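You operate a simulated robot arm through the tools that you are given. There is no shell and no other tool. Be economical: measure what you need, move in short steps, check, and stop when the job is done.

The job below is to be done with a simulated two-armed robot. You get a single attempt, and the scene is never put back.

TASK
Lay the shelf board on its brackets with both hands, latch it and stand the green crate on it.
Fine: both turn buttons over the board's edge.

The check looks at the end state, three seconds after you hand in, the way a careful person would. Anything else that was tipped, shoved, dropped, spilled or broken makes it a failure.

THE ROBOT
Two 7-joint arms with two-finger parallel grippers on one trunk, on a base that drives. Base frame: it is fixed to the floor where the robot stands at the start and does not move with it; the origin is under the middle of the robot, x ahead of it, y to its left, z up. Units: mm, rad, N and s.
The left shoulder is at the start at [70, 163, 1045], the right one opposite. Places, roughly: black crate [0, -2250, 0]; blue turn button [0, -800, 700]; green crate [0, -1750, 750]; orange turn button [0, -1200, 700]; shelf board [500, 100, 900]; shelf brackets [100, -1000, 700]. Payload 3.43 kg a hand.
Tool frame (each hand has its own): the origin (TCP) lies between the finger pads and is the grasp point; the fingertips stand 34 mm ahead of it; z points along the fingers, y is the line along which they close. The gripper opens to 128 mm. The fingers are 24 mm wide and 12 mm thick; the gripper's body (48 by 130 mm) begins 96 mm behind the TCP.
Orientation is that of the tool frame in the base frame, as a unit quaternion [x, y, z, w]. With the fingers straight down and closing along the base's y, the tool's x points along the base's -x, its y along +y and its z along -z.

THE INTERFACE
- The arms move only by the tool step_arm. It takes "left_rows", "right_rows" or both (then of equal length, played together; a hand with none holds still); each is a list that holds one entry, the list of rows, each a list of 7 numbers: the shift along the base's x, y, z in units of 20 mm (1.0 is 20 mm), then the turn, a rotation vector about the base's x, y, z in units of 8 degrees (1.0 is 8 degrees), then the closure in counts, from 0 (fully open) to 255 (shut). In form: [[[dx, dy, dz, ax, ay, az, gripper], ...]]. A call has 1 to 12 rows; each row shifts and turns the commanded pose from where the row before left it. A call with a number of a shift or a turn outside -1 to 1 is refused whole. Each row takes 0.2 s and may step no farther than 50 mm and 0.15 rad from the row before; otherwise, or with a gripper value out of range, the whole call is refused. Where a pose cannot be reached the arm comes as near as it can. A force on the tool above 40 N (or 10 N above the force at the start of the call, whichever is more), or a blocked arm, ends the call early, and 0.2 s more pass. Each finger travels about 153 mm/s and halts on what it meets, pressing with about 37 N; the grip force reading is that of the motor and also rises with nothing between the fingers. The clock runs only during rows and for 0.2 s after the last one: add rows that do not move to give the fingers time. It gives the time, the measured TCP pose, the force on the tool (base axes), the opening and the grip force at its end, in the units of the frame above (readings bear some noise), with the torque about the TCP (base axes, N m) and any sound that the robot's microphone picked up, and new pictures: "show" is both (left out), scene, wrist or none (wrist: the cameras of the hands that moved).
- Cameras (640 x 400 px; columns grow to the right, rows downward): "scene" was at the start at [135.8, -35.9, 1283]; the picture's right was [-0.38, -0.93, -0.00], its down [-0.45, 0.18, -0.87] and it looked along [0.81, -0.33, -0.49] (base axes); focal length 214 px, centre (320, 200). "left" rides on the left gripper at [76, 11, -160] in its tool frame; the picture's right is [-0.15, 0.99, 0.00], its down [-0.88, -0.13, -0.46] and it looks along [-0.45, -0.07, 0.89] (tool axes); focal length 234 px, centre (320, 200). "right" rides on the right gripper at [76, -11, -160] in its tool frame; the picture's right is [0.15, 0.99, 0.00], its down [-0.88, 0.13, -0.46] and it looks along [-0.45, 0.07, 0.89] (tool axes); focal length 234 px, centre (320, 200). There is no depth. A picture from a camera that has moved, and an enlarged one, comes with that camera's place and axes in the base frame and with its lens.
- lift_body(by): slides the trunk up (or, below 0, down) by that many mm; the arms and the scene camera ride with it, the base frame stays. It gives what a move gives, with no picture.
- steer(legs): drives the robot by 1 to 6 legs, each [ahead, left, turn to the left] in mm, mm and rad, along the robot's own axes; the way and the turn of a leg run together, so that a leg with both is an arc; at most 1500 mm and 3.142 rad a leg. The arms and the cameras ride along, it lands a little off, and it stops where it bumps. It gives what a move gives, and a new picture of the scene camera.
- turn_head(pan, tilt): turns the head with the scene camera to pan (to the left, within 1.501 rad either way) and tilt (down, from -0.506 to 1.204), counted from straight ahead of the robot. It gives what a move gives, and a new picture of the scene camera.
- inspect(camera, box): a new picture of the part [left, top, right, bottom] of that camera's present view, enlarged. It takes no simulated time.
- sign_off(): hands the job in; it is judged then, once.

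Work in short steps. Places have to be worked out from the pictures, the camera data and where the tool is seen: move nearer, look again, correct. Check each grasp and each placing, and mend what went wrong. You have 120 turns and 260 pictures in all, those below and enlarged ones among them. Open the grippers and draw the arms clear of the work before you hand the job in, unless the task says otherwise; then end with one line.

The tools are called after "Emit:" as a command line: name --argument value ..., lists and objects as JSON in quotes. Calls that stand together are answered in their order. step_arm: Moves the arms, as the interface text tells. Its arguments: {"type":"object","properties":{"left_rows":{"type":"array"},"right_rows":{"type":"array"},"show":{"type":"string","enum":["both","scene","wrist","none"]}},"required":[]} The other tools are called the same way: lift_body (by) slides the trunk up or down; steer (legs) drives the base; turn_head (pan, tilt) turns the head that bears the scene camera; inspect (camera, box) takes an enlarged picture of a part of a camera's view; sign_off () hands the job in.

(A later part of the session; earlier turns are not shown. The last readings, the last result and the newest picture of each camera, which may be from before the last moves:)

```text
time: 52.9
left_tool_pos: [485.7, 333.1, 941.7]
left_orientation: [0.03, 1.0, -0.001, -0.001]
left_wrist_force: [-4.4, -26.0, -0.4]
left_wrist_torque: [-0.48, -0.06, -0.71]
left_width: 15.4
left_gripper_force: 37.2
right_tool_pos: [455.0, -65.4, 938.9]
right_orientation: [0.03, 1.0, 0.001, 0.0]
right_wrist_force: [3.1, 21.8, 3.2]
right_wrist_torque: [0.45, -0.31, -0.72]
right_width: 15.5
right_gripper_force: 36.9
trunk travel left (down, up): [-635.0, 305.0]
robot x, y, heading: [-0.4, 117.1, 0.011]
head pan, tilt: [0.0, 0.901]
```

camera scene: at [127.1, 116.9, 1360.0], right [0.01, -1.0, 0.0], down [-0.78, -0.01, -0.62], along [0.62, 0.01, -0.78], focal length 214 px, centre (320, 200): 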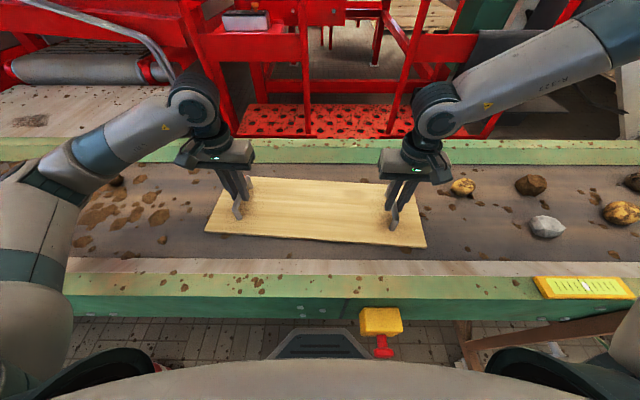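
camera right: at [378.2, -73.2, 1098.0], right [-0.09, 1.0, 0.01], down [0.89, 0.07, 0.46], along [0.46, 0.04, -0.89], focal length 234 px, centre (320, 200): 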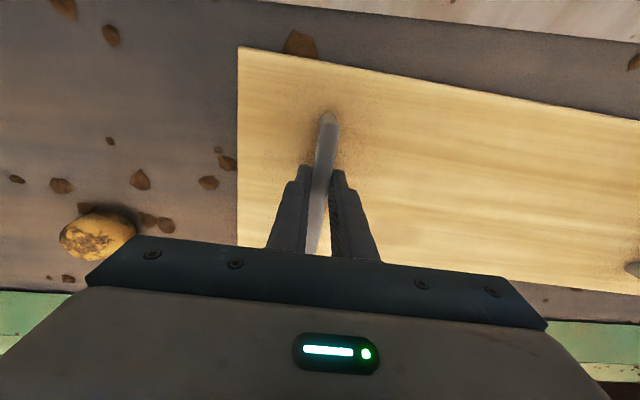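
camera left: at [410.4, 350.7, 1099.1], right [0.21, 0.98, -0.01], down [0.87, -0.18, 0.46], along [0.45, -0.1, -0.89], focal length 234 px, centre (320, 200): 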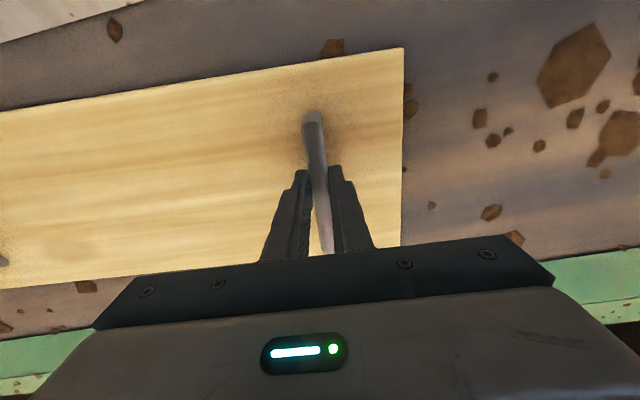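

Forces fall; I continue relaxing, with a small yaw to relieve the torque.

Emit:
step_arm --left_rows '[[[0, -0.15, 0, 0, 0, -0.1, 255], [-0.05, -0.15, 0, 0, 0, 0, 255], [0, 0, 0, 0, 0, 0, 255]]]' --right_rows '[[[0, 0.13, 0, 0, 0, -0.1, 255], [0.05, 0.13, 0, 0, 0, 0, 255], [0, 0, 0, 0, 0, 0, 255]]]' --show "none"

```text
time: 53.6
left_tool_pos: [485.2, 332.8, 941.0]
left_orientation: [0.034, 0.999, 0.005, 0.0]
left_wrist_force: [0.2, 0.1, -0.3]
left_wrist_torque: [-0.08, -0.37, -0.23]
left_width: 15.5
left_gripper_force: 36.7
right_tool_pos: [456.8, -64.5, 939.0]
right_orientation: [0.039, 0.999, -0.006, -0.001]
right_wrist_force: [-2.4, -2.1, 10.6]
right_wrist_torque: [-0.08, 0.62, 0.24]
right_width: 15.4
right_gripper_force: 36.8
trunk travel left (down, up): [-635.0, 305.0]
robot x, y, heading: [0.6, 116.1, 0.011]
head pan, tilt: [0.0, 0.901]
stopped in row 3 (right hand): the force on the tool passed its limit (the readings are from after the stop); the commanded pose is now the measured one
```

Strain is gone. I lift with the trunk by 100 mm and check.

Emit:
lift_body --by 100

Emit:
inspect --camera "scene" --box '[0, 0, 640, 400]'

```text
time: 54.9
left_tool_pos: [485.0, 333.3, 1040.2]
left_orientation: [0.034, 0.999, 0.005, 0.0]
left_wrist_force: [-0.2, -0.1, 0.1]
left_wrist_torque: [-0.03, 0.0, 0.0]
left_width: 0.1
left_gripper_force: 32.5
right_tool_pos: [456.6, -65.2, 1037.6]
right_orientation: [0.038, 0.999, -0.006, -0.001]
right_wrist_force: [-0.1, 0.4, -0.8]
right_wrist_torque: [-0.01, 0.01, 0.03]
right_width: 0.2
right_gripper_force: 32.7
trunk travel left (down, up): [-735.0, 205.0]
robot x, y, heading: [-0.5, 114.0, 0.01]
head pan, tilt: [0.0, 0.901]
```

```text
1.00 times, centred on (320, 200) of scene (not enlarged: the box is as wide or as high as the picture)
camera zoom: at [127.6, 117.1, 1459.9], right [0.01, -1.0, 0.0], down [-0.78, -0.01, -0.62], along [0.62, 0.01, -0.78], focal length 214 px, centre (320, 200)
```

zoom: 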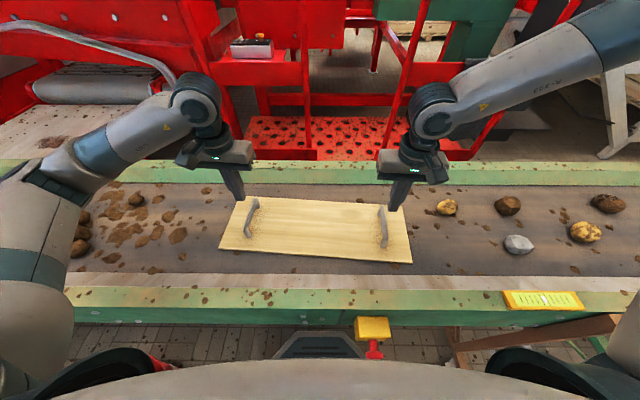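

The bars slipped out: the grip was too shallow. I open, go back down partway, and re-measure.

Emit:
step_arm --left_rows '[[[0, 0, 0, 0, 0, 0, 0], [0, 0, 0, 0, 0, 0, 0], [0, 0, 0, 0, 0, 0, 0]]]' --right_rows '[[[0, 0, 0, 0, 0, 0, 0], [0, 0, 0, 0, 0, 0, 0], [0, 0, 0, 0, 0, 0, 0]]]' --show "wrist"

```text
time: 55.7
left_tool_pos: [485.1, 333.2, 1040.0]
left_orientation: [0.034, 0.999, 0.006, 0.0]
left_wrist_force: [0.5, -0.5, -0.1]
left_wrist_torque: [0.04, -0.01, -0.02]
left_width: 128.1
left_gripper_force: 0.1
right_tool_pos: [456.1, -65.3, 1038.2]
right_orientation: [0.039, 0.999, -0.006, -0.001]
right_wrist_force: [-0.6, 0.0, -0.2]
right_wrist_torque: [0.0, -0.01, -0.02]
right_width: 128.2
right_gripper_force: 0.0
trunk travel left (down, up): [-735.0, 205.0]
robot x, y, heading: [2.4, 117.2, 0.011]
head pan, tilt: [0.0, 0.901]
camera right: at [378.8, -67.8, 1197.2], right [-0.07, 1.0, -0.01], down [0.89, 0.07, 0.45], along [0.45, 0.02, -0.89], focal length 234 px, centre (320, 200)
camera left: at [410.1, 349.0, 1199.5], right [0.21, 0.98, 0.01], down [0.87, -0.19, 0.45], along [0.45, -0.09, -0.89], focal length 234 px, centre (320, 200)
```

right: 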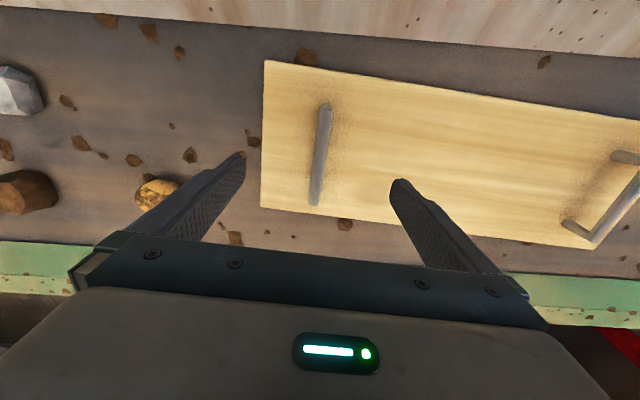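
left: 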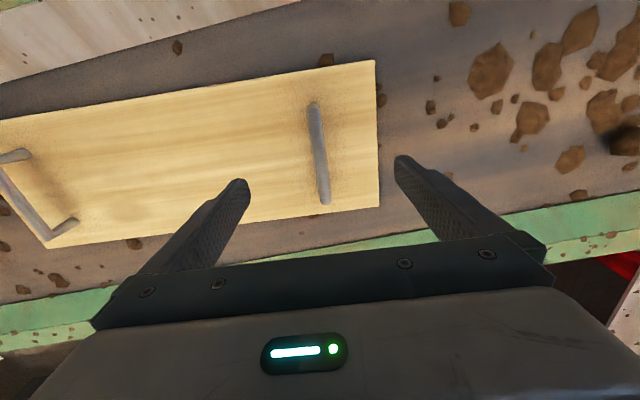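

Board hardly moved. I lower the trunk 105 mm, then descend in small steps to just off the board surface.

Emit:
lift_body --by -105

Emit:
step_arm --left_rows '[[[0, 0, -0.15, 0, 0, 0, 0], [0, 0, -0.15, 0, 0, 0, 0], [0, 0, -0.15, 0, 0, 0, 0]]]' --right_rows '[[[0, 0, -0.15, 0, 0, 0, 0], [0, 0, -0.15, 0, 0, 0, 0], [0, 0, -0.15, 0, 0, 0, 0]]]' --show "wrist"

```text
time: 57.1
left_tool_pos: [484.9, 333.3, 935.6]
left_orientation: [0.034, 0.999, 0.005, 0.0]
left_wrist_force: [-0.5, 0.4, 0.4]
left_wrist_torque: [-0.01, -0.02, 0.0]
left_width: 128.2
left_gripper_force: 0.0
right_tool_pos: [457.5, -65.3, 933.7]
right_orientation: [0.039, 0.999, -0.006, 0.0]
right_wrist_force: [0.3, -0.1, 0.3]
right_wrist_torque: [0.02, -0.02, 0.01]
right_width: 127.9
right_gripper_force: 0.0
trunk travel left (down, up): [-630.0, 310.0]
robot x, y, heading: [1.6, 117.1, 0.003]
head pan, tilt: [0.0, 0.901]
```

```text
time: 57.9
left_tool_pos: [486.4, 332.7, 927.1]
left_orientation: [0.033, 0.999, 0.006, 0.0]
left_wrist_force: [-1.0, -0.6, 0.2]
left_wrist_torque: [0.0, -0.02, 0.01]
left_width: 127.9
left_gripper_force: 0.0
right_tool_pos: [457.5, -66.2, 924.1]
right_orientation: [0.038, 0.999, -0.006, 0.0]
right_wrist_force: [0.1, 0.3, -0.5]
right_wrist_torque: [0.0, 0.0, 0.01]
right_width: 128.0
right_gripper_force: 0.1
trunk travel left (down, up): [-630.0, 310.0]
robot x, y, heading: [1.2, 120.1, 0.006]
head pan, tilt: [0.0, 0.901]
camera right: at [379.4, -68.2, 1082.8], right [-0.07, 1.0, -0.01], down [0.89, 0.07, 0.45], along [0.45, 0.02, -0.89], focal length 234 px, centre (320, 200)
camera left: at [411.3, 348.6, 1085.1], right [0.21, 0.98, 0.01], down [0.87, -0.19, 0.45], along [0.45, -0.09, -0.89], focal length 234 px, centre (320, 200)
```

right: 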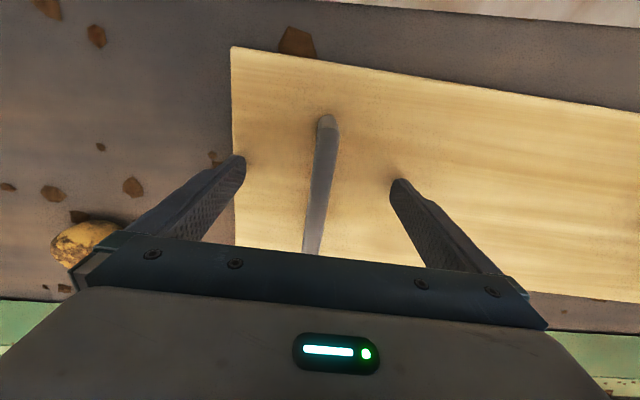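
left: 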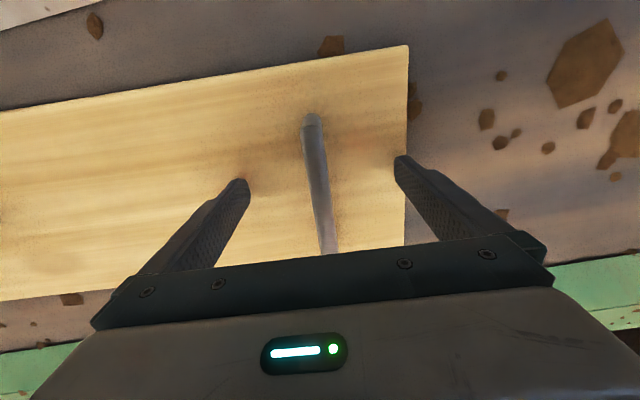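

No contact yet. I keep descending in small steps until the tips touch.

Emit:
step_arm --left_rows '[[[0, 0, -0.15, 0, 0, 0, 0], [0, 0, -0.15, 0, 0, 0, 0], [0, 0, -0.15, 0, 0, 0, 0]]]' --right_rows '[[[0, 0, -0.1, 0, 0, 0, 0], [0, 0, -0.1, 0, 0, 0, 0], [0, 0, -0.1, 0, 0, 0, 0]]]' --show "none"

```text
time: 58.7
left_tool_pos: [485.1, 333.3, 917.8]
left_orientation: [0.035, 0.999, 0.006, 0.0]
left_wrist_force: [0.4, 0.6, 0.5]
left_wrist_torque: [-0.01, 0.02, -0.03]
left_width: 128.1
left_gripper_force: 0.0
right_tool_pos: [456.3, -65.5, 917.1]
right_orientation: [0.039, 0.999, -0.007, 0.0]
right_wrist_force: [-0.5, -0.1, -0.5]
right_wrist_torque: [0.01, -0.02, -0.02]
right_width: 128.0
right_gripper_force: 0.0
trunk travel left (down, up): [-630.0, 310.0]
robot x, y, heading: [-3.2, 115.8, 0.011]
head pan, tilt: [0.0, 0.901]
```

Still free: board is lower than judged. Continue.

Emit:
step_arm --left_rows '[[[0, 0, -0.15, 0, 0, 0, 0], [0, 0, -0.15, 0, 0, 0, 0], [0, 0, -0.15, 0, 0, 0, 0]]]' --right_rows '[[[0, 0, -0.15, 0, 0, 0, 0], [0, 0, -0.15, 0, 0, 0, 0], [0, 0, -0.15, 0, 0, 0, 0]]]' --show "wrist"

```text
time: 59.5
left_tool_pos: [484.8, 332.1, 915.9]
left_orientation: [0.033, 0.999, 0.003, 0.008]
left_wrist_force: [-5.0, 5.0, 20.1]
left_wrist_torque: [-1.2, 0.49, -0.54]
left_width: 125.7
left_gripper_force: 0.0
right_tool_pos: [454.9, -63.8, 916.5]
right_orientation: [0.039, 0.999, -0.003, 0.007]
right_wrist_force: [-4.7, -4.9, 23.4]
right_wrist_torque: [1.43, 0.3, 0.31]
right_width: 125.0
right_gripper_force: 0.0
trunk travel left (down, up): [-630.0, 310.0]
robot x, y, heading: [0.4, 118.8, 0.011]
head pan, tilt: [0.0, 0.901]
stopped in row 3 (right hand): the force on the tool passed its limit (the readings are from after the stop); the commanded pose is now the measured one
camera right: at [376.1, -67.3, 1073.8], right [-0.07, 1.0, -0.01], down [0.88, 0.06, 0.47], along [0.47, 0.03, -0.88], focal length 234 px, centre (320, 200)
camera left: at [406.9, 348.2, 1074.1], right [0.21, 0.98, 0.01], down [0.86, -0.19, 0.47], along [0.46, -0.09, -0.88], focal length 234 px, centre (320, 200)
```

right: 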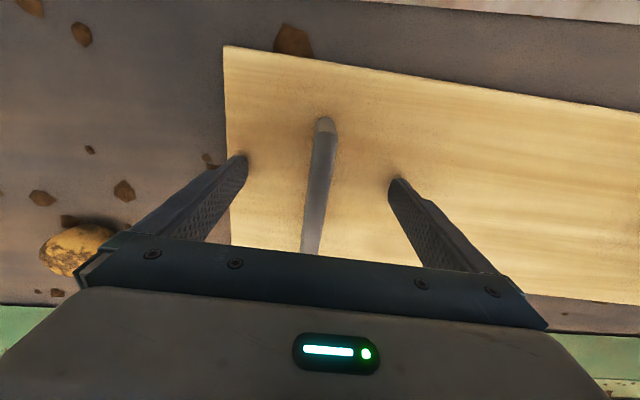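
left: 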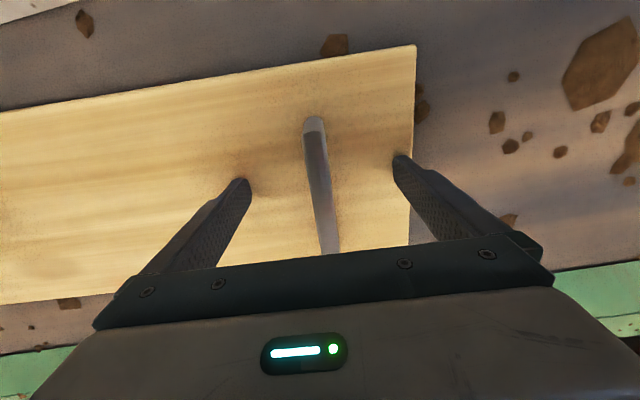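

Contact at TCP≈915, so board top z≈881. I raise 4 mm, close, and wait for full grip.

Emit:
step_arm --left_rows '[[[0, 0, 0.2, 0, 0.05, 0, 0], [0, 0, 0, 0, 0, 0, 0], [0, 0, 0, 0, 0, 0, 255], [0, 0, 0, 0, 0, 0, 255], [0, 0, 0, 0, 0, 0, 255], [0, 0, 0, 0, 0, 0, 255], [0, 0, 0, 0, 0, 0, 255]]]' --right_rows '[[[0, 0, 0.2, 0, 0.05, 0, 0], [0, 0, 0, 0, 0, 0, 0], [0, 0, 0, 0, 0, 0, 255], [0, 0, 0, 0, 0, 0, 255], [0, 0, 0, 0, 0, 0, 255], [0, 0, 0, 0, 0, 0, 255], [0, 0, 0, 0, 0, 0, 255]]]' --show "wrist"

```text
time: 61.1
left_tool_pos: [488.9, 332.5, 916.3]
left_orientation: [0.032, 0.999, 0.005, 0.002]
left_wrist_force: [8.7, 31.2, 3.3]
left_wrist_torque: [-0.18, -0.53, -0.74]
left_width: 15.7
left_gripper_force: 36.6
right_tool_pos: [458.1, -65.8, 917.1]
right_orientation: [0.039, 0.999, -0.005, 0.0]
right_wrist_force: [-4.3, -32.0, 0.7]
right_wrist_torque: [0.14, -0.97, 0.58]
right_width: 15.5
right_gripper_force: 36.9
trunk travel left (down, up): [-630.0, 310.0]
robot x, y, heading: [0.5, 118.2, 0.011]
head pan, tilt: [0.0, 0.901]
camera right: at [381.5, -68.5, 1075.5], right [-0.07, 1.0, -0.01], down [0.89, 0.07, 0.45], along [0.45, 0.02, -0.89], focal length 234 px, centre (320, 200)
camera left: at [412.9, 348.4, 1075.0], right [0.21, 0.98, 0.01], down [0.87, -0.19, 0.46], along [0.45, -0.09, -0.89], focal length 234 px, centre (320, 200)
```

right: 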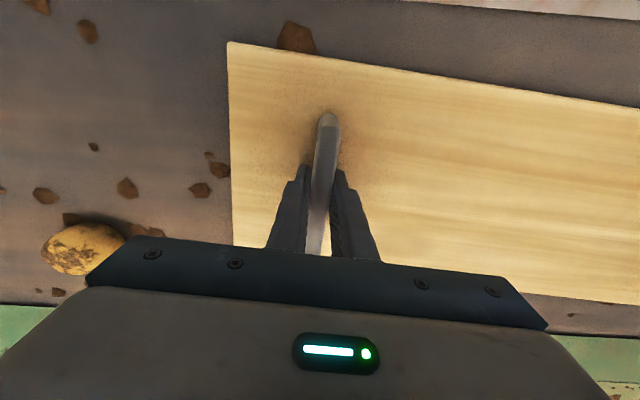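
left: 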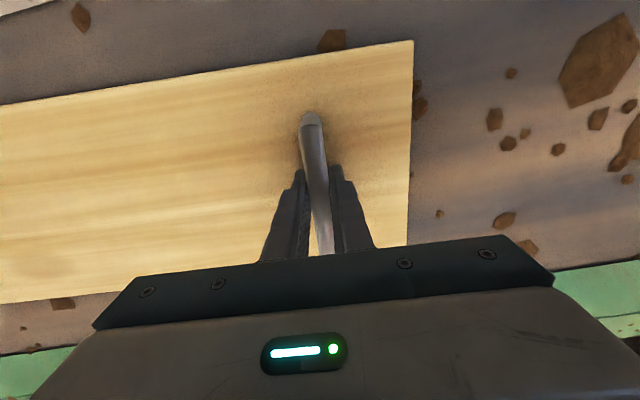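

Now the strain is reversed; I relax with left +y, right −y in small steps.

Emit:
step_arm --left_rows '[[[0.05, 0.1, 0, 0, 0, 0, 255], [0, 0.1, 0, 0, 0, 0, 255], [0, 0, 0, 0, 0, 0, 255]]]' --right_rows '[[[-0.03, -0.1, 0, 0, 0, 0, 255], [0, -0.1, 0, 0, 0, 0, 255], [0, 0, 0, 0, 0, 0, 255]]]' --show "none"

```text
time: 61.9
left_tool_pos: [487.5, 332.1, 917.1]
left_orientation: [0.034, 0.999, 0.001, 0.002]
left_wrist_force: [-1.3, -4.5, 18.7]
left_wrist_torque: [0.04, 0.9, -0.58]
left_width: 15.6
left_gripper_force: 37.2
right_tool_pos: [456.2, -66.2, 918.0]
right_orientation: [0.039, 0.999, -0.001, 0.001]
right_wrist_force: [1.9, 9.4, -0.3]
right_wrist_torque: [-0.04, 0.9, 0.07]
right_width: 15.9
right_gripper_force: 37.0
trunk travel left (down, up): [-630.0, 310.0]
robot x, y, heading: [-0.9, 115.1, 0.01]
head pan, tilt: [0.0, 0.901]
```

Nearly relaxed. I lift slowly 16 mm with both arms and check grip.

Emit:
step_arm --left_rows '[[[0, 0, 0.2, 0, 0, 0, 255], [0, 0, 0.2, 0, 0, 0, 255], [0, 0, 0.2, 0, 0, 0, 255], [0, 0, 0.2, 0, 0, 0, 255], [0, 0, 0, 0, 0, 0, 255]]]' --right_rows '[[[0, 0, 0.2, 0, 0, 0, 255], [0, 0, 0.2, 0, 0, 0, 255], [0, 0, 0.2, 0, 0, 0, 255], [0, 0, 0.2, 0, 0, 0, 255], [0, 0, 0, 0, 0, 0, 255]]]' --show "wrist"

```text
time: 63.1
left_tool_pos: [489.1, 333.8, 931.3]
left_orientation: [0.034, 0.999, 0.0, 0.0]
left_wrist_force: [0.7, -2.3, -3.1]
left_wrist_torque: [-0.08, -0.39, -0.25]
left_width: 15.6
left_gripper_force: 36.7
right_tool_pos: [459.7, -66.3, 933.2]
right_orientation: [0.038, 0.999, -0.001, 0.001]
right_wrist_force: [0.3, 2.0, -4.1]
right_wrist_torque: [0.0, 0.44, 0.36]
right_width: 15.7
right_gripper_force: 37.1
trunk travel left (down, up): [-630.0, 310.0]
robot x, y, heading: [0.8, 119.8, 0.005]
head pan, tilt: [0.0, 0.901]
stopped in row 5 (left hand): the force on the tool passed its limit (the readings are from after the stop); the commanded pose is now the measured one
camera right: at [382.2, -69.8, 1090.6], right [-0.07, 1.0, 0.0], down [0.89, 0.06, 0.46], along [0.46, 0.03, -0.89], focal length 234 px, centre (320, 200)
camera left: at [414.2, 351.0, 1090.0], right [0.21, 0.98, 0.0], down [0.87, -0.19, 0.46], along [0.45, -0.1, -0.89], focal length 234 px, centre (320, 200)
```

right: 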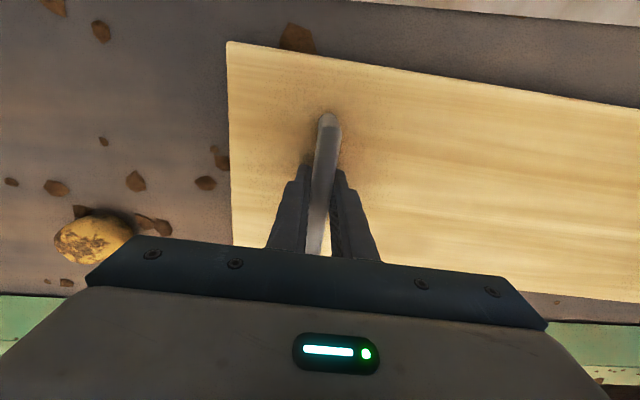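
left: 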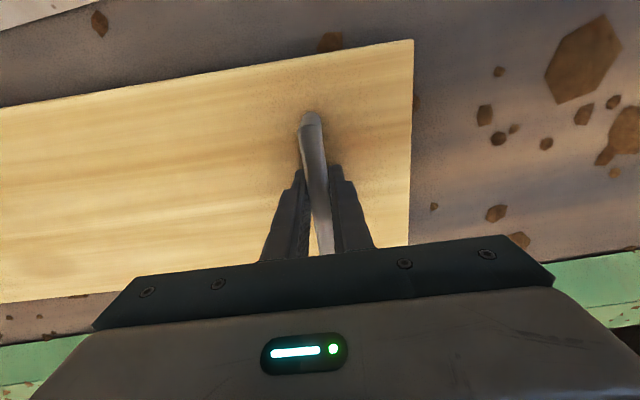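

The board is lifted with light loads (~4 N each). I raise the trunk another 100 mm and check.

Emit:
lift_body --by 100

Emit:
inspect --camera "scene" --box '[0, 0, 640, 400]'

```text
time: 64.5
left_tool_pos: [488.9, 333.7, 1031.1]
left_orientation: [0.035, 0.999, 0.0, -0.001]
left_wrist_force: [-0.1, -3.0, -4.4]
left_wrist_torque: [-0.02, 0.12, -0.26]
left_width: 15.8
left_gripper_force: 36.8
right_tool_pos: [459.5, -64.8, 1033.4]
right_orientation: [0.038, 0.999, -0.001, 0.001]
right_wrist_force: [0.4, 3.8, -3.2]
right_wrist_torque: [-0.03, -0.06, 0.5]
right_width: 15.7
right_gripper_force: 36.7
trunk travel left (down, up): [-730.0, 210.0]
robot x, y, heading: [1.8, 116.0, 0.007]
head pan, tilt: [0.0, 0.901]
```

```text
1.00 times, centred on (320, 200) of scene (not enlarged: the box is as wide or as high as the picture)
camera zoom: at [128.3, 117.1, 1454.8], right [0.01, -1.0, 0.0], down [-0.78, -0.01, -0.62], along [0.62, 0.01, -0.78], focal length 214 px, centre (320, 200)
```

zoom: 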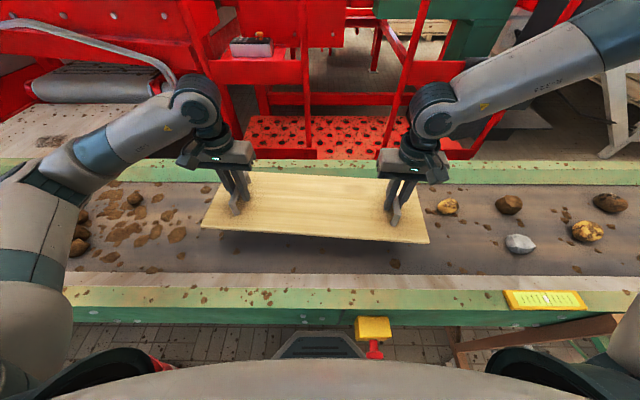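

Secure. I back off the conveyor, then move right to the brackets and turn slightly so the board gets square.

Emit:
steer --legs '[[-440, 0, 0], [0, -1160, 0], [0, 0, 0.074]]'

```text
time: 73.3
left_tool_pos: [23.6, -839.1, 1032.4]
left_orientation: [0.008, 1.0, 0.0, 0.0]
left_wrist_force: [0.2, -7.3, -4.0]
left_wrist_torque: [0.03, 0.08, -0.26]
left_width: 15.7
left_gripper_force: 37.1
right_tool_pos: [15.6, -1238.5, 1032.3]
right_orientation: [0.013, 1.0, 0.0, 0.002]
right_wrist_force: [0.2, 6.9, -2.7]
right_wrist_torque: [0.01, -0.03, 0.45]
right_width: 15.6
right_gripper_force: 36.7
trunk travel left (down, up): [-730.0, 210.0]
robot x, y, heading: [-454.4, -1081.9, 0.063]
head pan, tilt: [0.0, 0.901]
camera scene: at [-325.3, -1074.2, 1454.9], right [0.06, -1.0, 0.0], down [-0.78, -0.05, -0.62], along [0.62, 0.04, -0.78], focal length 214 px, centre (320, 200)
```

scene: 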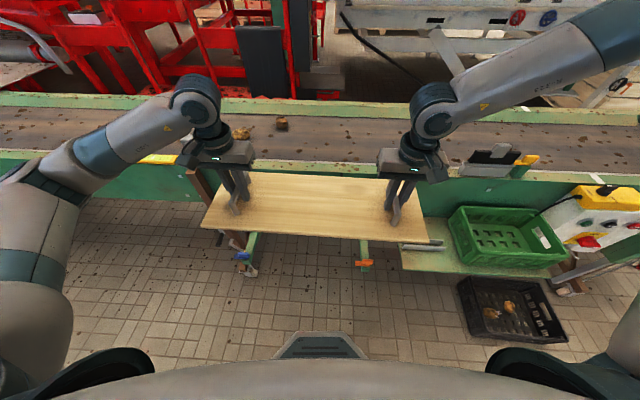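

Board mid is at (20,-1039), yaw −0.02. I drive +92 x, +42 y, turn +0.02, then lower to ~760.

Emit:
steer --legs '[[80, 27, 0.02]]'

Emit:
lift_body --by -210

Emit:
inspect --camera "scene" --box '[120, 80, 520, 330]'

```text
time: 74.4
left_tool_pos: [96.4, -798.0, 1031.9]
left_orientation: [-0.002, 1.0, -0.001, 0.001]
left_wrist_force: [1.1, -1.0, -3.7]
left_wrist_torque: [-0.04, 0.07, -0.31]
left_width: 15.8
left_gripper_force: 37.2
right_tool_pos: [95.4, -1198.2, 1033.3]
right_orientation: [0.003, 1.0, 0.0, 0.002]
right_wrist_force: [-0.3, 0.0, -3.2]
right_wrist_torque: [0.11, 0.04, 0.52]
right_width: 15.7
right_gripper_force: 36.8
trunk travel left (down, up): [-730.0, 210.0]
robot x, y, heading: [-375.8, -1046.5, 0.079]
head pan, tilt: [0.0, 0.901]
camera scene: at [-248.8, -1039.8, 1455.1], right [0.08, -1.0, 0.0], down [-0.78, -0.06, -0.62], along [0.62, 0.05, -0.78], focal length 214 px, centre (320, 200)
```

scene: 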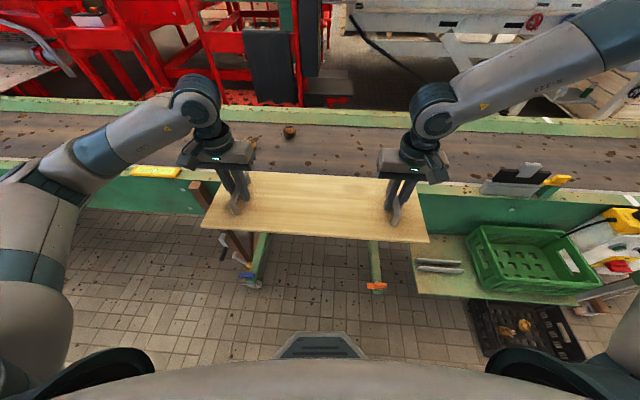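

```text
time: 76.6
left_tool_pos: [97.3, -798.3, 821.7]
left_orientation: [-0.001, 1.0, -0.001, 0.0]
left_wrist_force: [0.2, -0.4, -4.0]
left_wrist_torque: [0.05, 0.16, -0.26]
left_width: 15.9
left_gripper_force: 37.0
right_tool_pos: [95.2, -1197.5, 823.1]
right_orientation: [0.003, 1.0, 0.0, 0.002]
right_wrist_force: [-0.2, 1.0, -4.3]
right_wrist_torque: [-0.04, -0.13, 0.45]
right_width: 15.7
right_gripper_force: 37.3
trunk travel left (down, up): [-520.0, 420.0]
robot x, y, heading: [-370.9, -1046.4, 0.077]
head pan, tilt: [0.0, 0.901]
```

```text
1.60 times, centred on (320, 205) of scene
camera zoom: at [-248.4, -1039.0, 1245.0], right [0.08, -1.0, 0.0], down [-0.78, -0.06, -0.62], along [0.62, 0.05, -0.78], focal length 343 px, centre (320, 192)
```

zoom: 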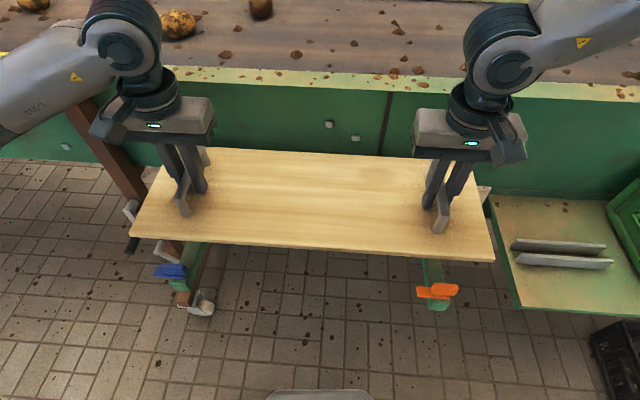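

Board is squared above brackets. I zoom in on each bracket end to measure the lips relative to the board's front edge.

Emit:
inspect --camera "scene" --box '[340, 200, 460, 280]'

Emit:
inspect --camera "scene" --box '[190, 200, 310, 280]'

```text
5.00 times, centred on (400, 240) of scene
camera zoom: at [-248.4, -1039.0, 1245.0], right [0.08, -1.0, 0.0], down [-0.78, -0.06, -0.62], along [0.62, 0.05, -0.78], focal length 1072 px, centre (-80, 0)
```

zoom: 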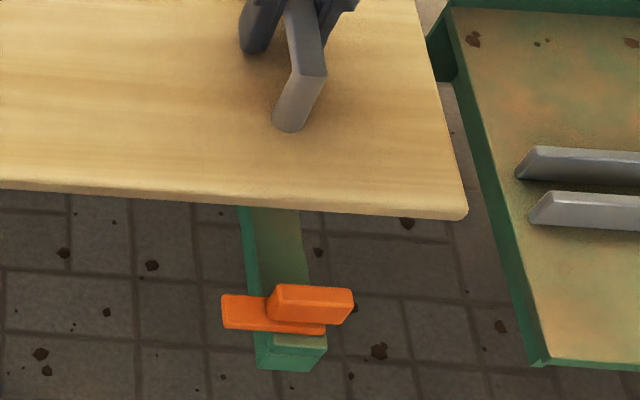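

```text
5.00 times, centred on (250, 240) of scene
camera zoom: at [-248.4, -1039.0, 1245.0], right [0.08, -1.0, 0.0], down [-0.78, -0.06, -0.62], along [0.62, 0.05, -0.78], focal length 1072 px, centre (670, 0)
```

zoom: 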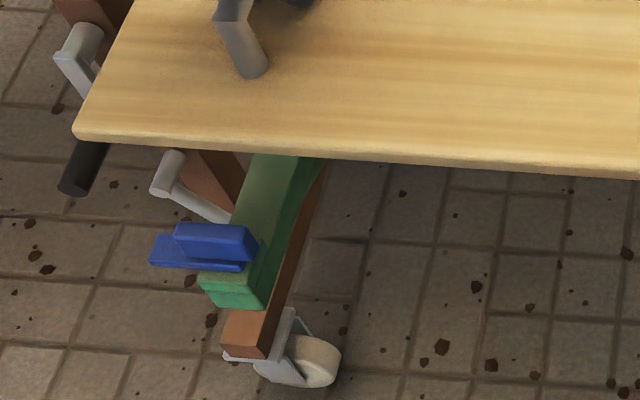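

Measured in the same view: lip fronts at x≈-21 (y −771/−1226), lip depth ~30, board front edge x≈9. It needs ~+7 mm in x; then I lower 60 mm more and re-check.

Emit:
step_arm --left_rows '[[[0.17, 0, 0, 0, 0, 0, 255], [0.18, 0, 0, 0, 0, 0, 255], [0, 0, 0, 0, 0, 0, 255]]]' --right_rows '[[[0.17, 0, 0, 0, 0, 0, 255], [0.18, 0, 0, 0, 0, 0, 255], [0, 0, 0, 0, 0, 0, 255]]]' --show "none"

Emit:
lift_body --by -60

Emit:
inspect --camera "scene" --box '[340, 220, 460, 300]'

Emit:
inspect --camera "scene" --box '[180, 210, 300, 290]'

```text
time: 77.4
left_tool_pos: [104.4, -797.0, 822.9]
left_orientation: [-0.001, 1.0, 0.0, 0.0]
left_wrist_force: [-0.2, 1.6, -4.5]
left_wrist_torque: [0.02, 0.24, -0.47]
left_width: 15.8
left_gripper_force: 37.1
right_tool_pos: [101.4, -1198.7, 822.6]
right_orientation: [0.003, 1.0, -0.001, 0.002]
right_wrist_force: [-0.1, -1.8, -3.6]
right_wrist_torque: [0.02, -0.18, 0.31]
right_width: 15.6
right_gripper_force: 37.1
trunk travel left (down, up): [-520.0, 420.0]
robot x, y, heading: [-376.3, -1045.4, 0.08]
head pan, tilt: [0.0, 0.901]
```

```text
time: 78.4
left_tool_pos: [103.5, -797.3, 762.2]
left_orientation: [-0.001, 1.0, -0.001, 0.0]
left_wrist_force: [0.5, 1.6, -3.8]
left_wrist_torque: [0.04, 0.12, -0.31]
left_width: 15.7
left_gripper_force: 37.2
right_tool_pos: [101.7, -1197.4, 762.0]
right_orientation: [0.004, 1.0, 0.0, 0.001]
right_wrist_force: [0.0, -1.4, -3.7]
right_wrist_torque: [-0.01, -0.09, 0.33]
right_width: 15.6
right_gripper_force: 36.5
trunk travel left (down, up): [-460.0, 480.0]
robot x, y, heading: [-374.8, -1045.3, 0.077]
head pan, tilt: [0.0, 0.901]
```

```text
5.00 times, centred on (400, 260) of scene
camera zoom: at [-248.6, -1039.1, 1185.0], right [0.08, -1.0, 0.0], down [-0.78, -0.06, -0.62], along [0.62, 0.05, -0.78], focal length 1072 px, centre (-80, -100)
```

zoom: 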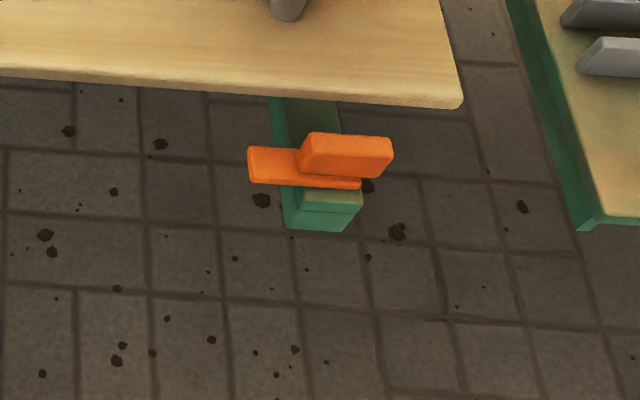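

```text
5.00 times, centred on (240, 250) of scene
camera zoom: at [-248.6, -1039.1, 1185.0], right [0.08, -1.0, 0.0], down [-0.78, -0.06, -0.62], along [0.62, 0.05, -0.78], focal length 1072 px, centre (720, -50)
```

zoom: 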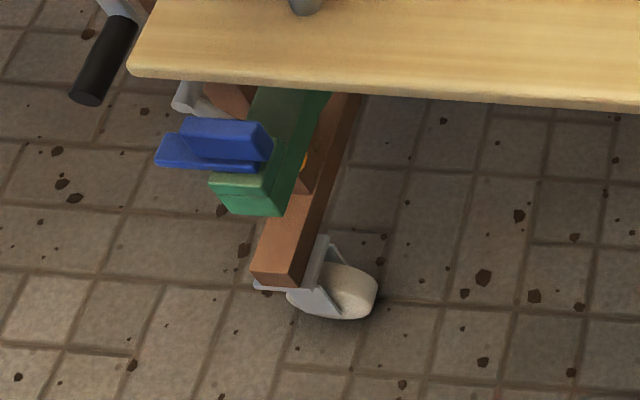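

Board front edge is ~35 mm behind the lip fronts, i.e. ~5 mm behind the lip. I lower 35 mm, look again.

Emit:
lift_body --by -35

Emit:
inspect --camera "scene" --box '[340, 230, 460, 310]'

Emit:
inspect --camera "scene" --box '[180, 220, 300, 300]'

```text
time: 79.2
left_tool_pos: [104.7, -797.0, 728.7]
left_orientation: [0.0, 1.0, 0.0, 0.0]
left_wrist_force: [-1.3, 2.4, -3.7]
left_wrist_torque: [0.0, -0.06, -0.38]
left_width: 15.6
left_gripper_force: 36.8
right_tool_pos: [102.0, -1197.7, 727.8]
right_orientation: [0.003, 1.0, -0.001, 0.002]
right_wrist_force: [-0.3, -1.7, -3.7]
right_wrist_torque: [-0.01, 0.1, 0.35]
right_width: 15.6
right_gripper_force: 37.0
trunk travel left (down, up): [-425.0, 515.0]
robot x, y, heading: [-379.0, -1047.4, 0.076]
head pan, tilt: [0.0, 0.901]
```

```text
5.00 times, centred on (400, 270) of scene
camera zoom: at [-248.6, -1039.1, 1150.0], right [0.08, -1.0, 0.0], down [-0.78, -0.06, -0.62], along [0.62, 0.05, -0.78], focal length 1072 px, centre (-80, -150)
```

zoom: 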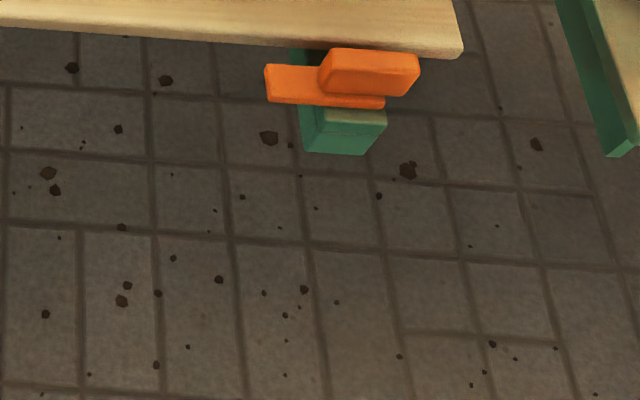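

```text
5.00 times, centred on (240, 260) of scene
camera zoom: at [-248.6, -1039.1, 1150.0], right [0.08, -1.0, 0.0], down [-0.78, -0.06, -0.62], along [0.62, 0.05, -0.78], focal length 1072 px, centre (720, -100)
```

zoom: 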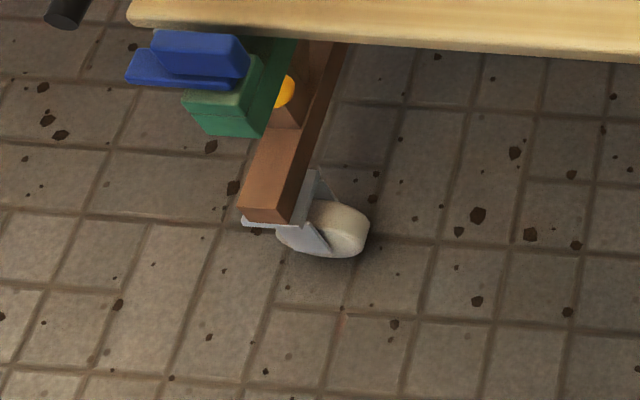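

Looks aligned. I lower with the arms in 3 mm rows, watching the force.

Emit:
step_arm --left_rows '[[[0, 0, -0.15, 0, 0, 0, 255], [0, 0, -0.15, 0, 0, 0, 255], [0, 0, -0.15, 0, 0, 0, 255], [0, 0, -0.15, 0, 0, 0, 255]]]' --right_rows '[[[0, 0, -0.15, 0, 0, 0, 255], [0, 0, -0.15, 0, 0, 0, 255], [0, 0, -0.15, 0, 0, 0, 255], [0, 0, -0.15, 0, 0, 0, 255]]]' --show "scene"

```text
time: 80.2
left_tool_pos: [105.0, -798.5, 714.7]
left_orientation: [-0.001, 1.0, -0.001, 0.0]
left_wrist_force: [0.6, -2.9, -2.6]
left_wrist_torque: [-0.04, -0.03, -0.18]
left_width: 15.9
left_gripper_force: 37.0
right_tool_pos: [102.2, -1198.2, 715.4]
right_orientation: [0.002, 1.0, 0.0, 0.002]
right_wrist_force: [-0.5, 4.2, -4.2]
right_wrist_torque: [-0.01, 0.08, 0.42]
right_width: 15.6
right_gripper_force: 37.1
trunk travel left (down, up): [-425.0, 515.0]
robot x, y, heading: [-378.1, -1047.3, 0.074]
head pan, tilt: [0.0, 0.901]
camera scene: at [-248.2, -1039.0, 1149.9], right [0.08, -1.0, 0.0], down [-0.78, -0.06, -0.62], along [0.62, 0.05, -0.78], focal length 214 px, centre (320, 200)
```

scene: 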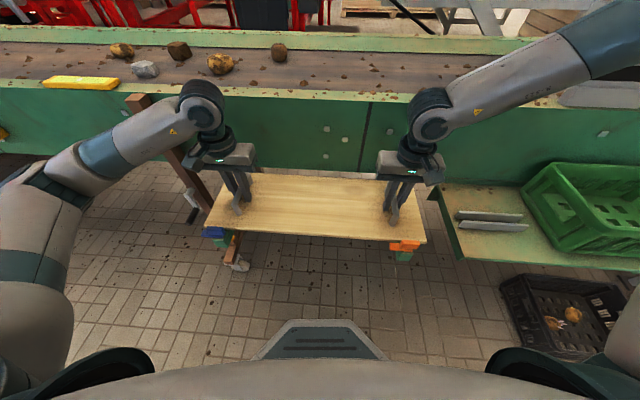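

Still free. I continue down.

Emit:
step_arm --left_rows '[[[0, 0, -0.15, 0, 0, 0, 255], [0, 0, -0.15, 0, 0, 0, 255], [0, 0, -0.15, 0, 0, 0, 255], [0, 0, -0.15, 0, 0, 0, 255]]]' --right_rows '[[[0, 0, -0.15, 0, 0, 0, 255], [0, 0, -0.15, 0, 0, 0, 255], [0, 0, -0.15, 0, 0, 0, 255], [0, 0, -0.15, 0, 0, 0, 255]]]' --show "none"

Emit:
inspect --camera "scene" --box '[190, 170, 440, 290]'

```text
time: 81.2
left_tool_pos: [104.3, -798.1, 707.3]
left_orientation: [-0.001, 1.0, -0.001, 0.003]
left_wrist_force: [4.3, -3.6, 5.4]
left_wrist_torque: [0.1, 1.08, -0.49]
left_width: 15.8
left_gripper_force: 37.0
right_tool_pos: [101.0, -1197.5, 707.3]
right_orientation: [0.002, 1.0, 0.0, 0.005]
right_wrist_force: [-0.7, -0.1, 32.6]
right_wrist_torque: [0.14, -0.49, 0.44]
right_width: 15.2
right_gripper_force: 36.4
trunk travel left (down, up): [-425.0, 515.0]
robot x, y, heading: [-376.9, -1049.0, 0.08]
head pan, tilt: [0.0, 0.901]
```

```text
2.56 times, centred on (315, 230) of scene
camera zoom: at [-251.0, -1039.0, 1151.1], right [0.08, -1.0, 0.0], down [-0.78, -0.06, -0.62], along [0.62, 0.05, -0.78], focal length 549 px, centre (333, 123)
```

zoom: 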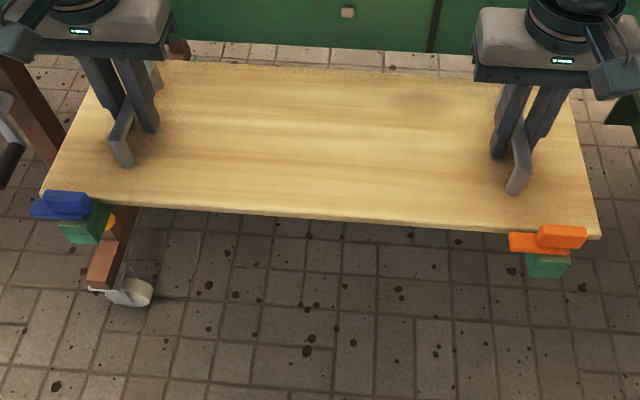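

Contact at TCP 707 on the right. I check whether the front edge has dropped behind the lips.

Emit:
inspect --camera "scene" --box '[360, 230, 450, 290]'

Emit:
inspect --camera "scene" --box '[190, 220, 280, 280]'

```text
6.67 times, centred on (405, 260) of scene
camera zoom: at [-251.0, -1039.0, 1151.1], right [0.08, -1.0, 0.0], down [-0.78, -0.06, -0.62], along [0.62, 0.05, -0.78], focal length 1430 px, centre (-247, -200)
```

zoom: 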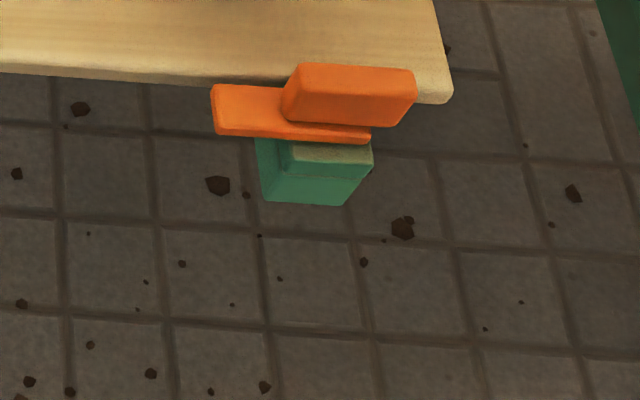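

```text
6.67 times, centred on (235, 250) of scene
camera zoom: at [-251.0, -1039.0, 1151.1], right [0.08, -1.0, 0.0], down [-0.78, -0.06, -0.62], along [0.62, 0.05, -0.78], focal length 1430 px, centre (887, -133)
```

zoom: 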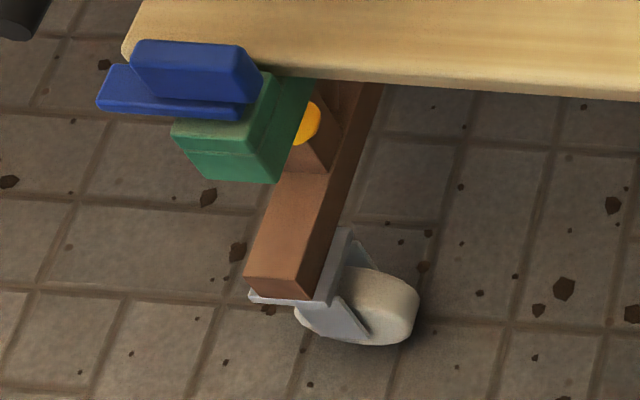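

Right rests at 33 N, left lightly. I lower the left hand a bit more and ease the right.

Emit:
step_arm --left_rows '[[[0, 0, -0.12, 0, 0, 0, 255], [0, 0, -0.12, 0, 0, 0, 255], [0, 0, 0, 0, 0, 0, 255]]]' --right_rows '[[[0, 0, 0, 0, 0, 0, 255], [0, 0, 0, 0, 0, 0, 255], [0, 0, 0, 0, 0, 0, 255]]]' --show "wrist"

```text
time: 81.8
left_tool_pos: [103.8, -797.2, 705.2]
left_orientation: [-0.001, 1.0, 0.0, 0.005]
left_wrist_force: [-3.6, 1.9, 19.7]
left_wrist_torque: [0.06, 1.66, -0.53]
left_width: 15.8
left_gripper_force: 36.7
right_tool_pos: [100.8, -1197.2, 705.1]
right_orientation: [0.003, 1.0, 0.001, 0.005]
right_wrist_force: [-2.2, -4.3, 24.1]
right_wrist_torque: [-0.24, 1.65, 0.33]
right_width: 15.6
right_gripper_force: 36.9
trunk travel left (down, up): [-425.0, 515.0]
robot x, y, heading: [-377.1, -1046.1, 0.073]
head pan, tilt: [0.0, 0.901]
stopped in row 2 (left hand): the force on the tool passed its limit (the readings are from after the stop); the commanded pose is now the measured one
camera right: at [23.1, -1207.7, 863.7], right [-0.14, 0.99, 0.0], down [0.88, 0.12, 0.47], along [0.46, 0.07, -0.88], focal length 234 px, centre (320, 200)
camera left: at [26.2, -785.2, 864.0], right [0.14, 0.99, 0.0], down [0.88, -0.13, 0.47], along [0.46, -0.07, -0.88], focal length 234 px, centre (320, 200)
```

right: 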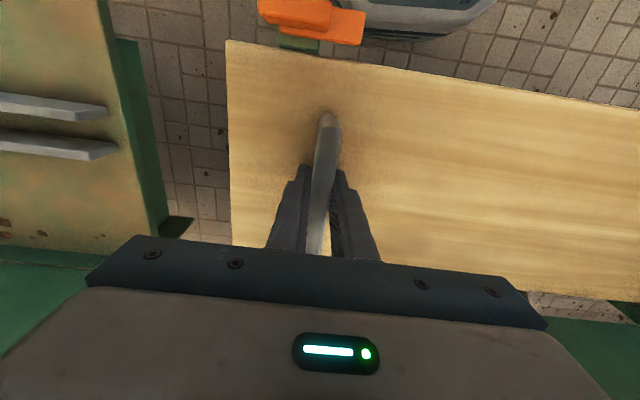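
left: 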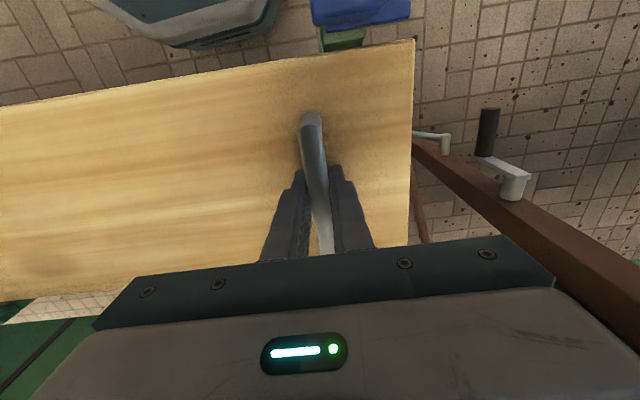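

I zoom at the front edge next to the orange lip through the right wrist camera.

Emit:
inspect --camera "right" --box '[220, 0, 400, 110]'

Emit:
inspect --camera "left" --box '[270, 0, 450, 110]'

```text
3.56 times, centred on (310, 55) of right
camera zoom: at [23.1, -1207.7, 863.7], right [-0.14, 0.99, 0.0], down [0.88, 0.12, 0.47], along [0.46, 0.07, -0.88], focal length 833 px, centre (356, 716)
```

zoom: 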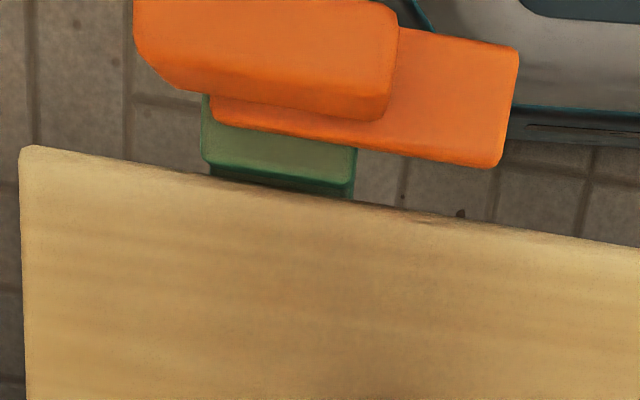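

```text
3.56 times, centred on (360, 55) of left
camera zoom: at [26.2, -785.2, 864.0], right [0.14, 0.99, 0.0], down [0.88, -0.13, 0.47], along [0.46, -0.07, -0.88], focal length 833 px, centre (178, 716)
```

zoom: 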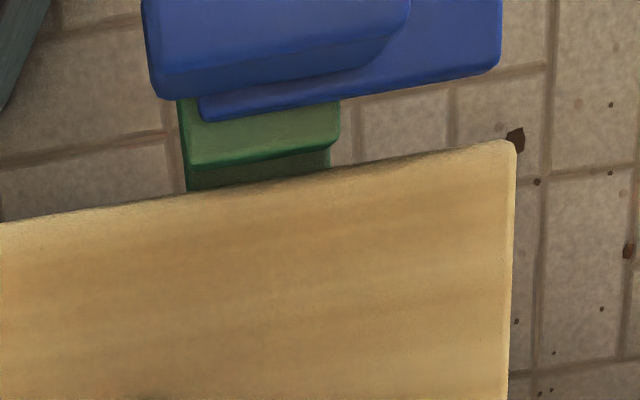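

Board lies behind both lips with a 5–7 mm gap, on the beams. I open both grippers and lift clear.

Emit:
step_arm --left_rows '[[[0, 0, 0.07, 0, 0, 0, 255], [0, 0, 0, 0, 0, 0, 120], [0, 0, 0, 0, 0, 0, 120], [0, 0, 0, 0, 0, 0, 120]]]' --right_rows '[[[0, 0, 0.07, 0, 0, 0, 255], [0, 0, 0, 0, 0, 0, 120], [0, 0, 0, 0, 0, 0, 120], [0, 0, 0, 0, 0, 0, 120]]]' --show "none"

Emit:
lift_body --by 100

Emit:
inspect --camera "scene" --box '[0, 0, 640, 400]'

Emit:
inspect --camera "right" --box '[0, 0, 640, 400]'

Emit:
inspect --camera "left" --box '[0, 0, 640, 400]'

```text
time: 82.8
left_tool_pos: [105.1, -800.3, 706.3]
left_orientation: [-0.002, 1.0, -0.001, 0.005]
left_wrist_force: [2.9, -7.4, 17.8]
left_wrist_torque: [0.33, 0.11, 0.01]
left_width: 63.6
left_gripper_force: 0.0
right_tool_pos: [103.0, -1197.1, 706.2]
right_orientation: [0.002, 1.0, 0.001, 0.006]
right_wrist_force: [1.8, 5.3, 15.4]
right_wrist_torque: [-0.37, 0.06, 0.03]
right_width: 64.9
right_gripper_force: 0.0
trunk travel left (down, up): [-425.0, 515.0]
robot x, y, heading: [-373.3, -1047.9, 0.082]
head pan, tilt: [0.0, 0.901]
```

```text
time: 84.1
left_tool_pos: [106.3, -796.8, 804.4]
left_orientation: [-0.002, 1.0, -0.001, 0.003]
left_wrist_force: [0.5, 0.5, 0.6]
left_wrist_torque: [0.0, -0.01, 0.03]
left_width: 67.5
left_gripper_force: 0.0
right_tool_pos: [103.7, -1197.9, 805.5]
right_orientation: [0.003, 1.0, 0.001, 0.003]
right_wrist_force: [-0.5, 0.6, 0.1]
right_wrist_torque: [0.03, -0.04, -0.02]
right_width: 67.9
right_gripper_force: 0.1
trunk travel left (down, up): [-525.0, 415.0]
robot x, y, heading: [-374.7, -1044.2, 0.082]
head pan, tilt: [0.0, 0.901]
```

```text
1.00 times, centred on (320, 200) of scene (not enlarged: the box is as wide or as high as the picture)
camera zoom: at [-248.4, -1038.8, 1249.9], right [0.08, -1.0, 0.0], down [-0.78, -0.06, -0.62], along [0.62, 0.05, -0.78], focal length 214 px, centre (320, 200)
```

zoom: 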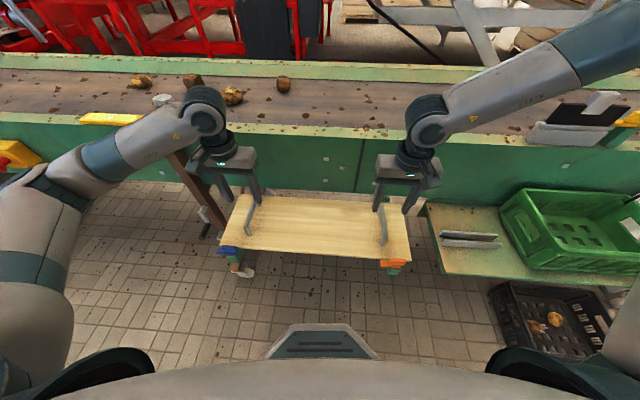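

```text
1.00 times, centred on (320, 200) of right (not enlarged: the box is as wide or as high as the picture)
camera zoom: at [25.7, -1207.4, 962.8], right [-0.14, 0.99, 0.0], down [0.88, 0.12, 0.46], along [0.46, 0.06, -0.89], focal length 234 px, centre (320, 200)
```

zoom: 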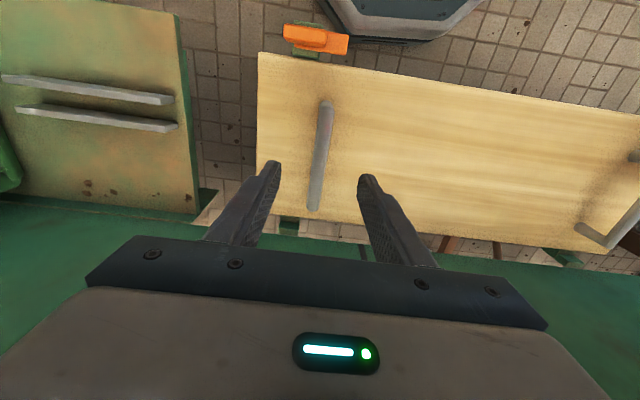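

```text
1.00 times, centred on (320, 200) of left (not enlarged: the box is as wide or as high as the picture)
camera zoom: at [28.9, -785.3, 962.7], right [0.14, 0.99, 0.0], down [0.88, -0.13, 0.46], along [0.46, -0.07, -0.89], focal length 234 px, centre (320, 200)
```

zoom: 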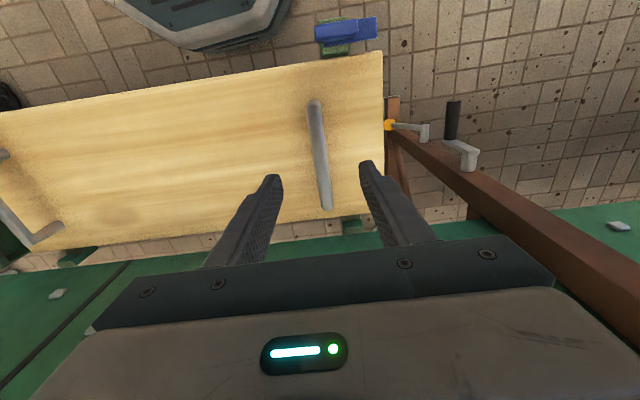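

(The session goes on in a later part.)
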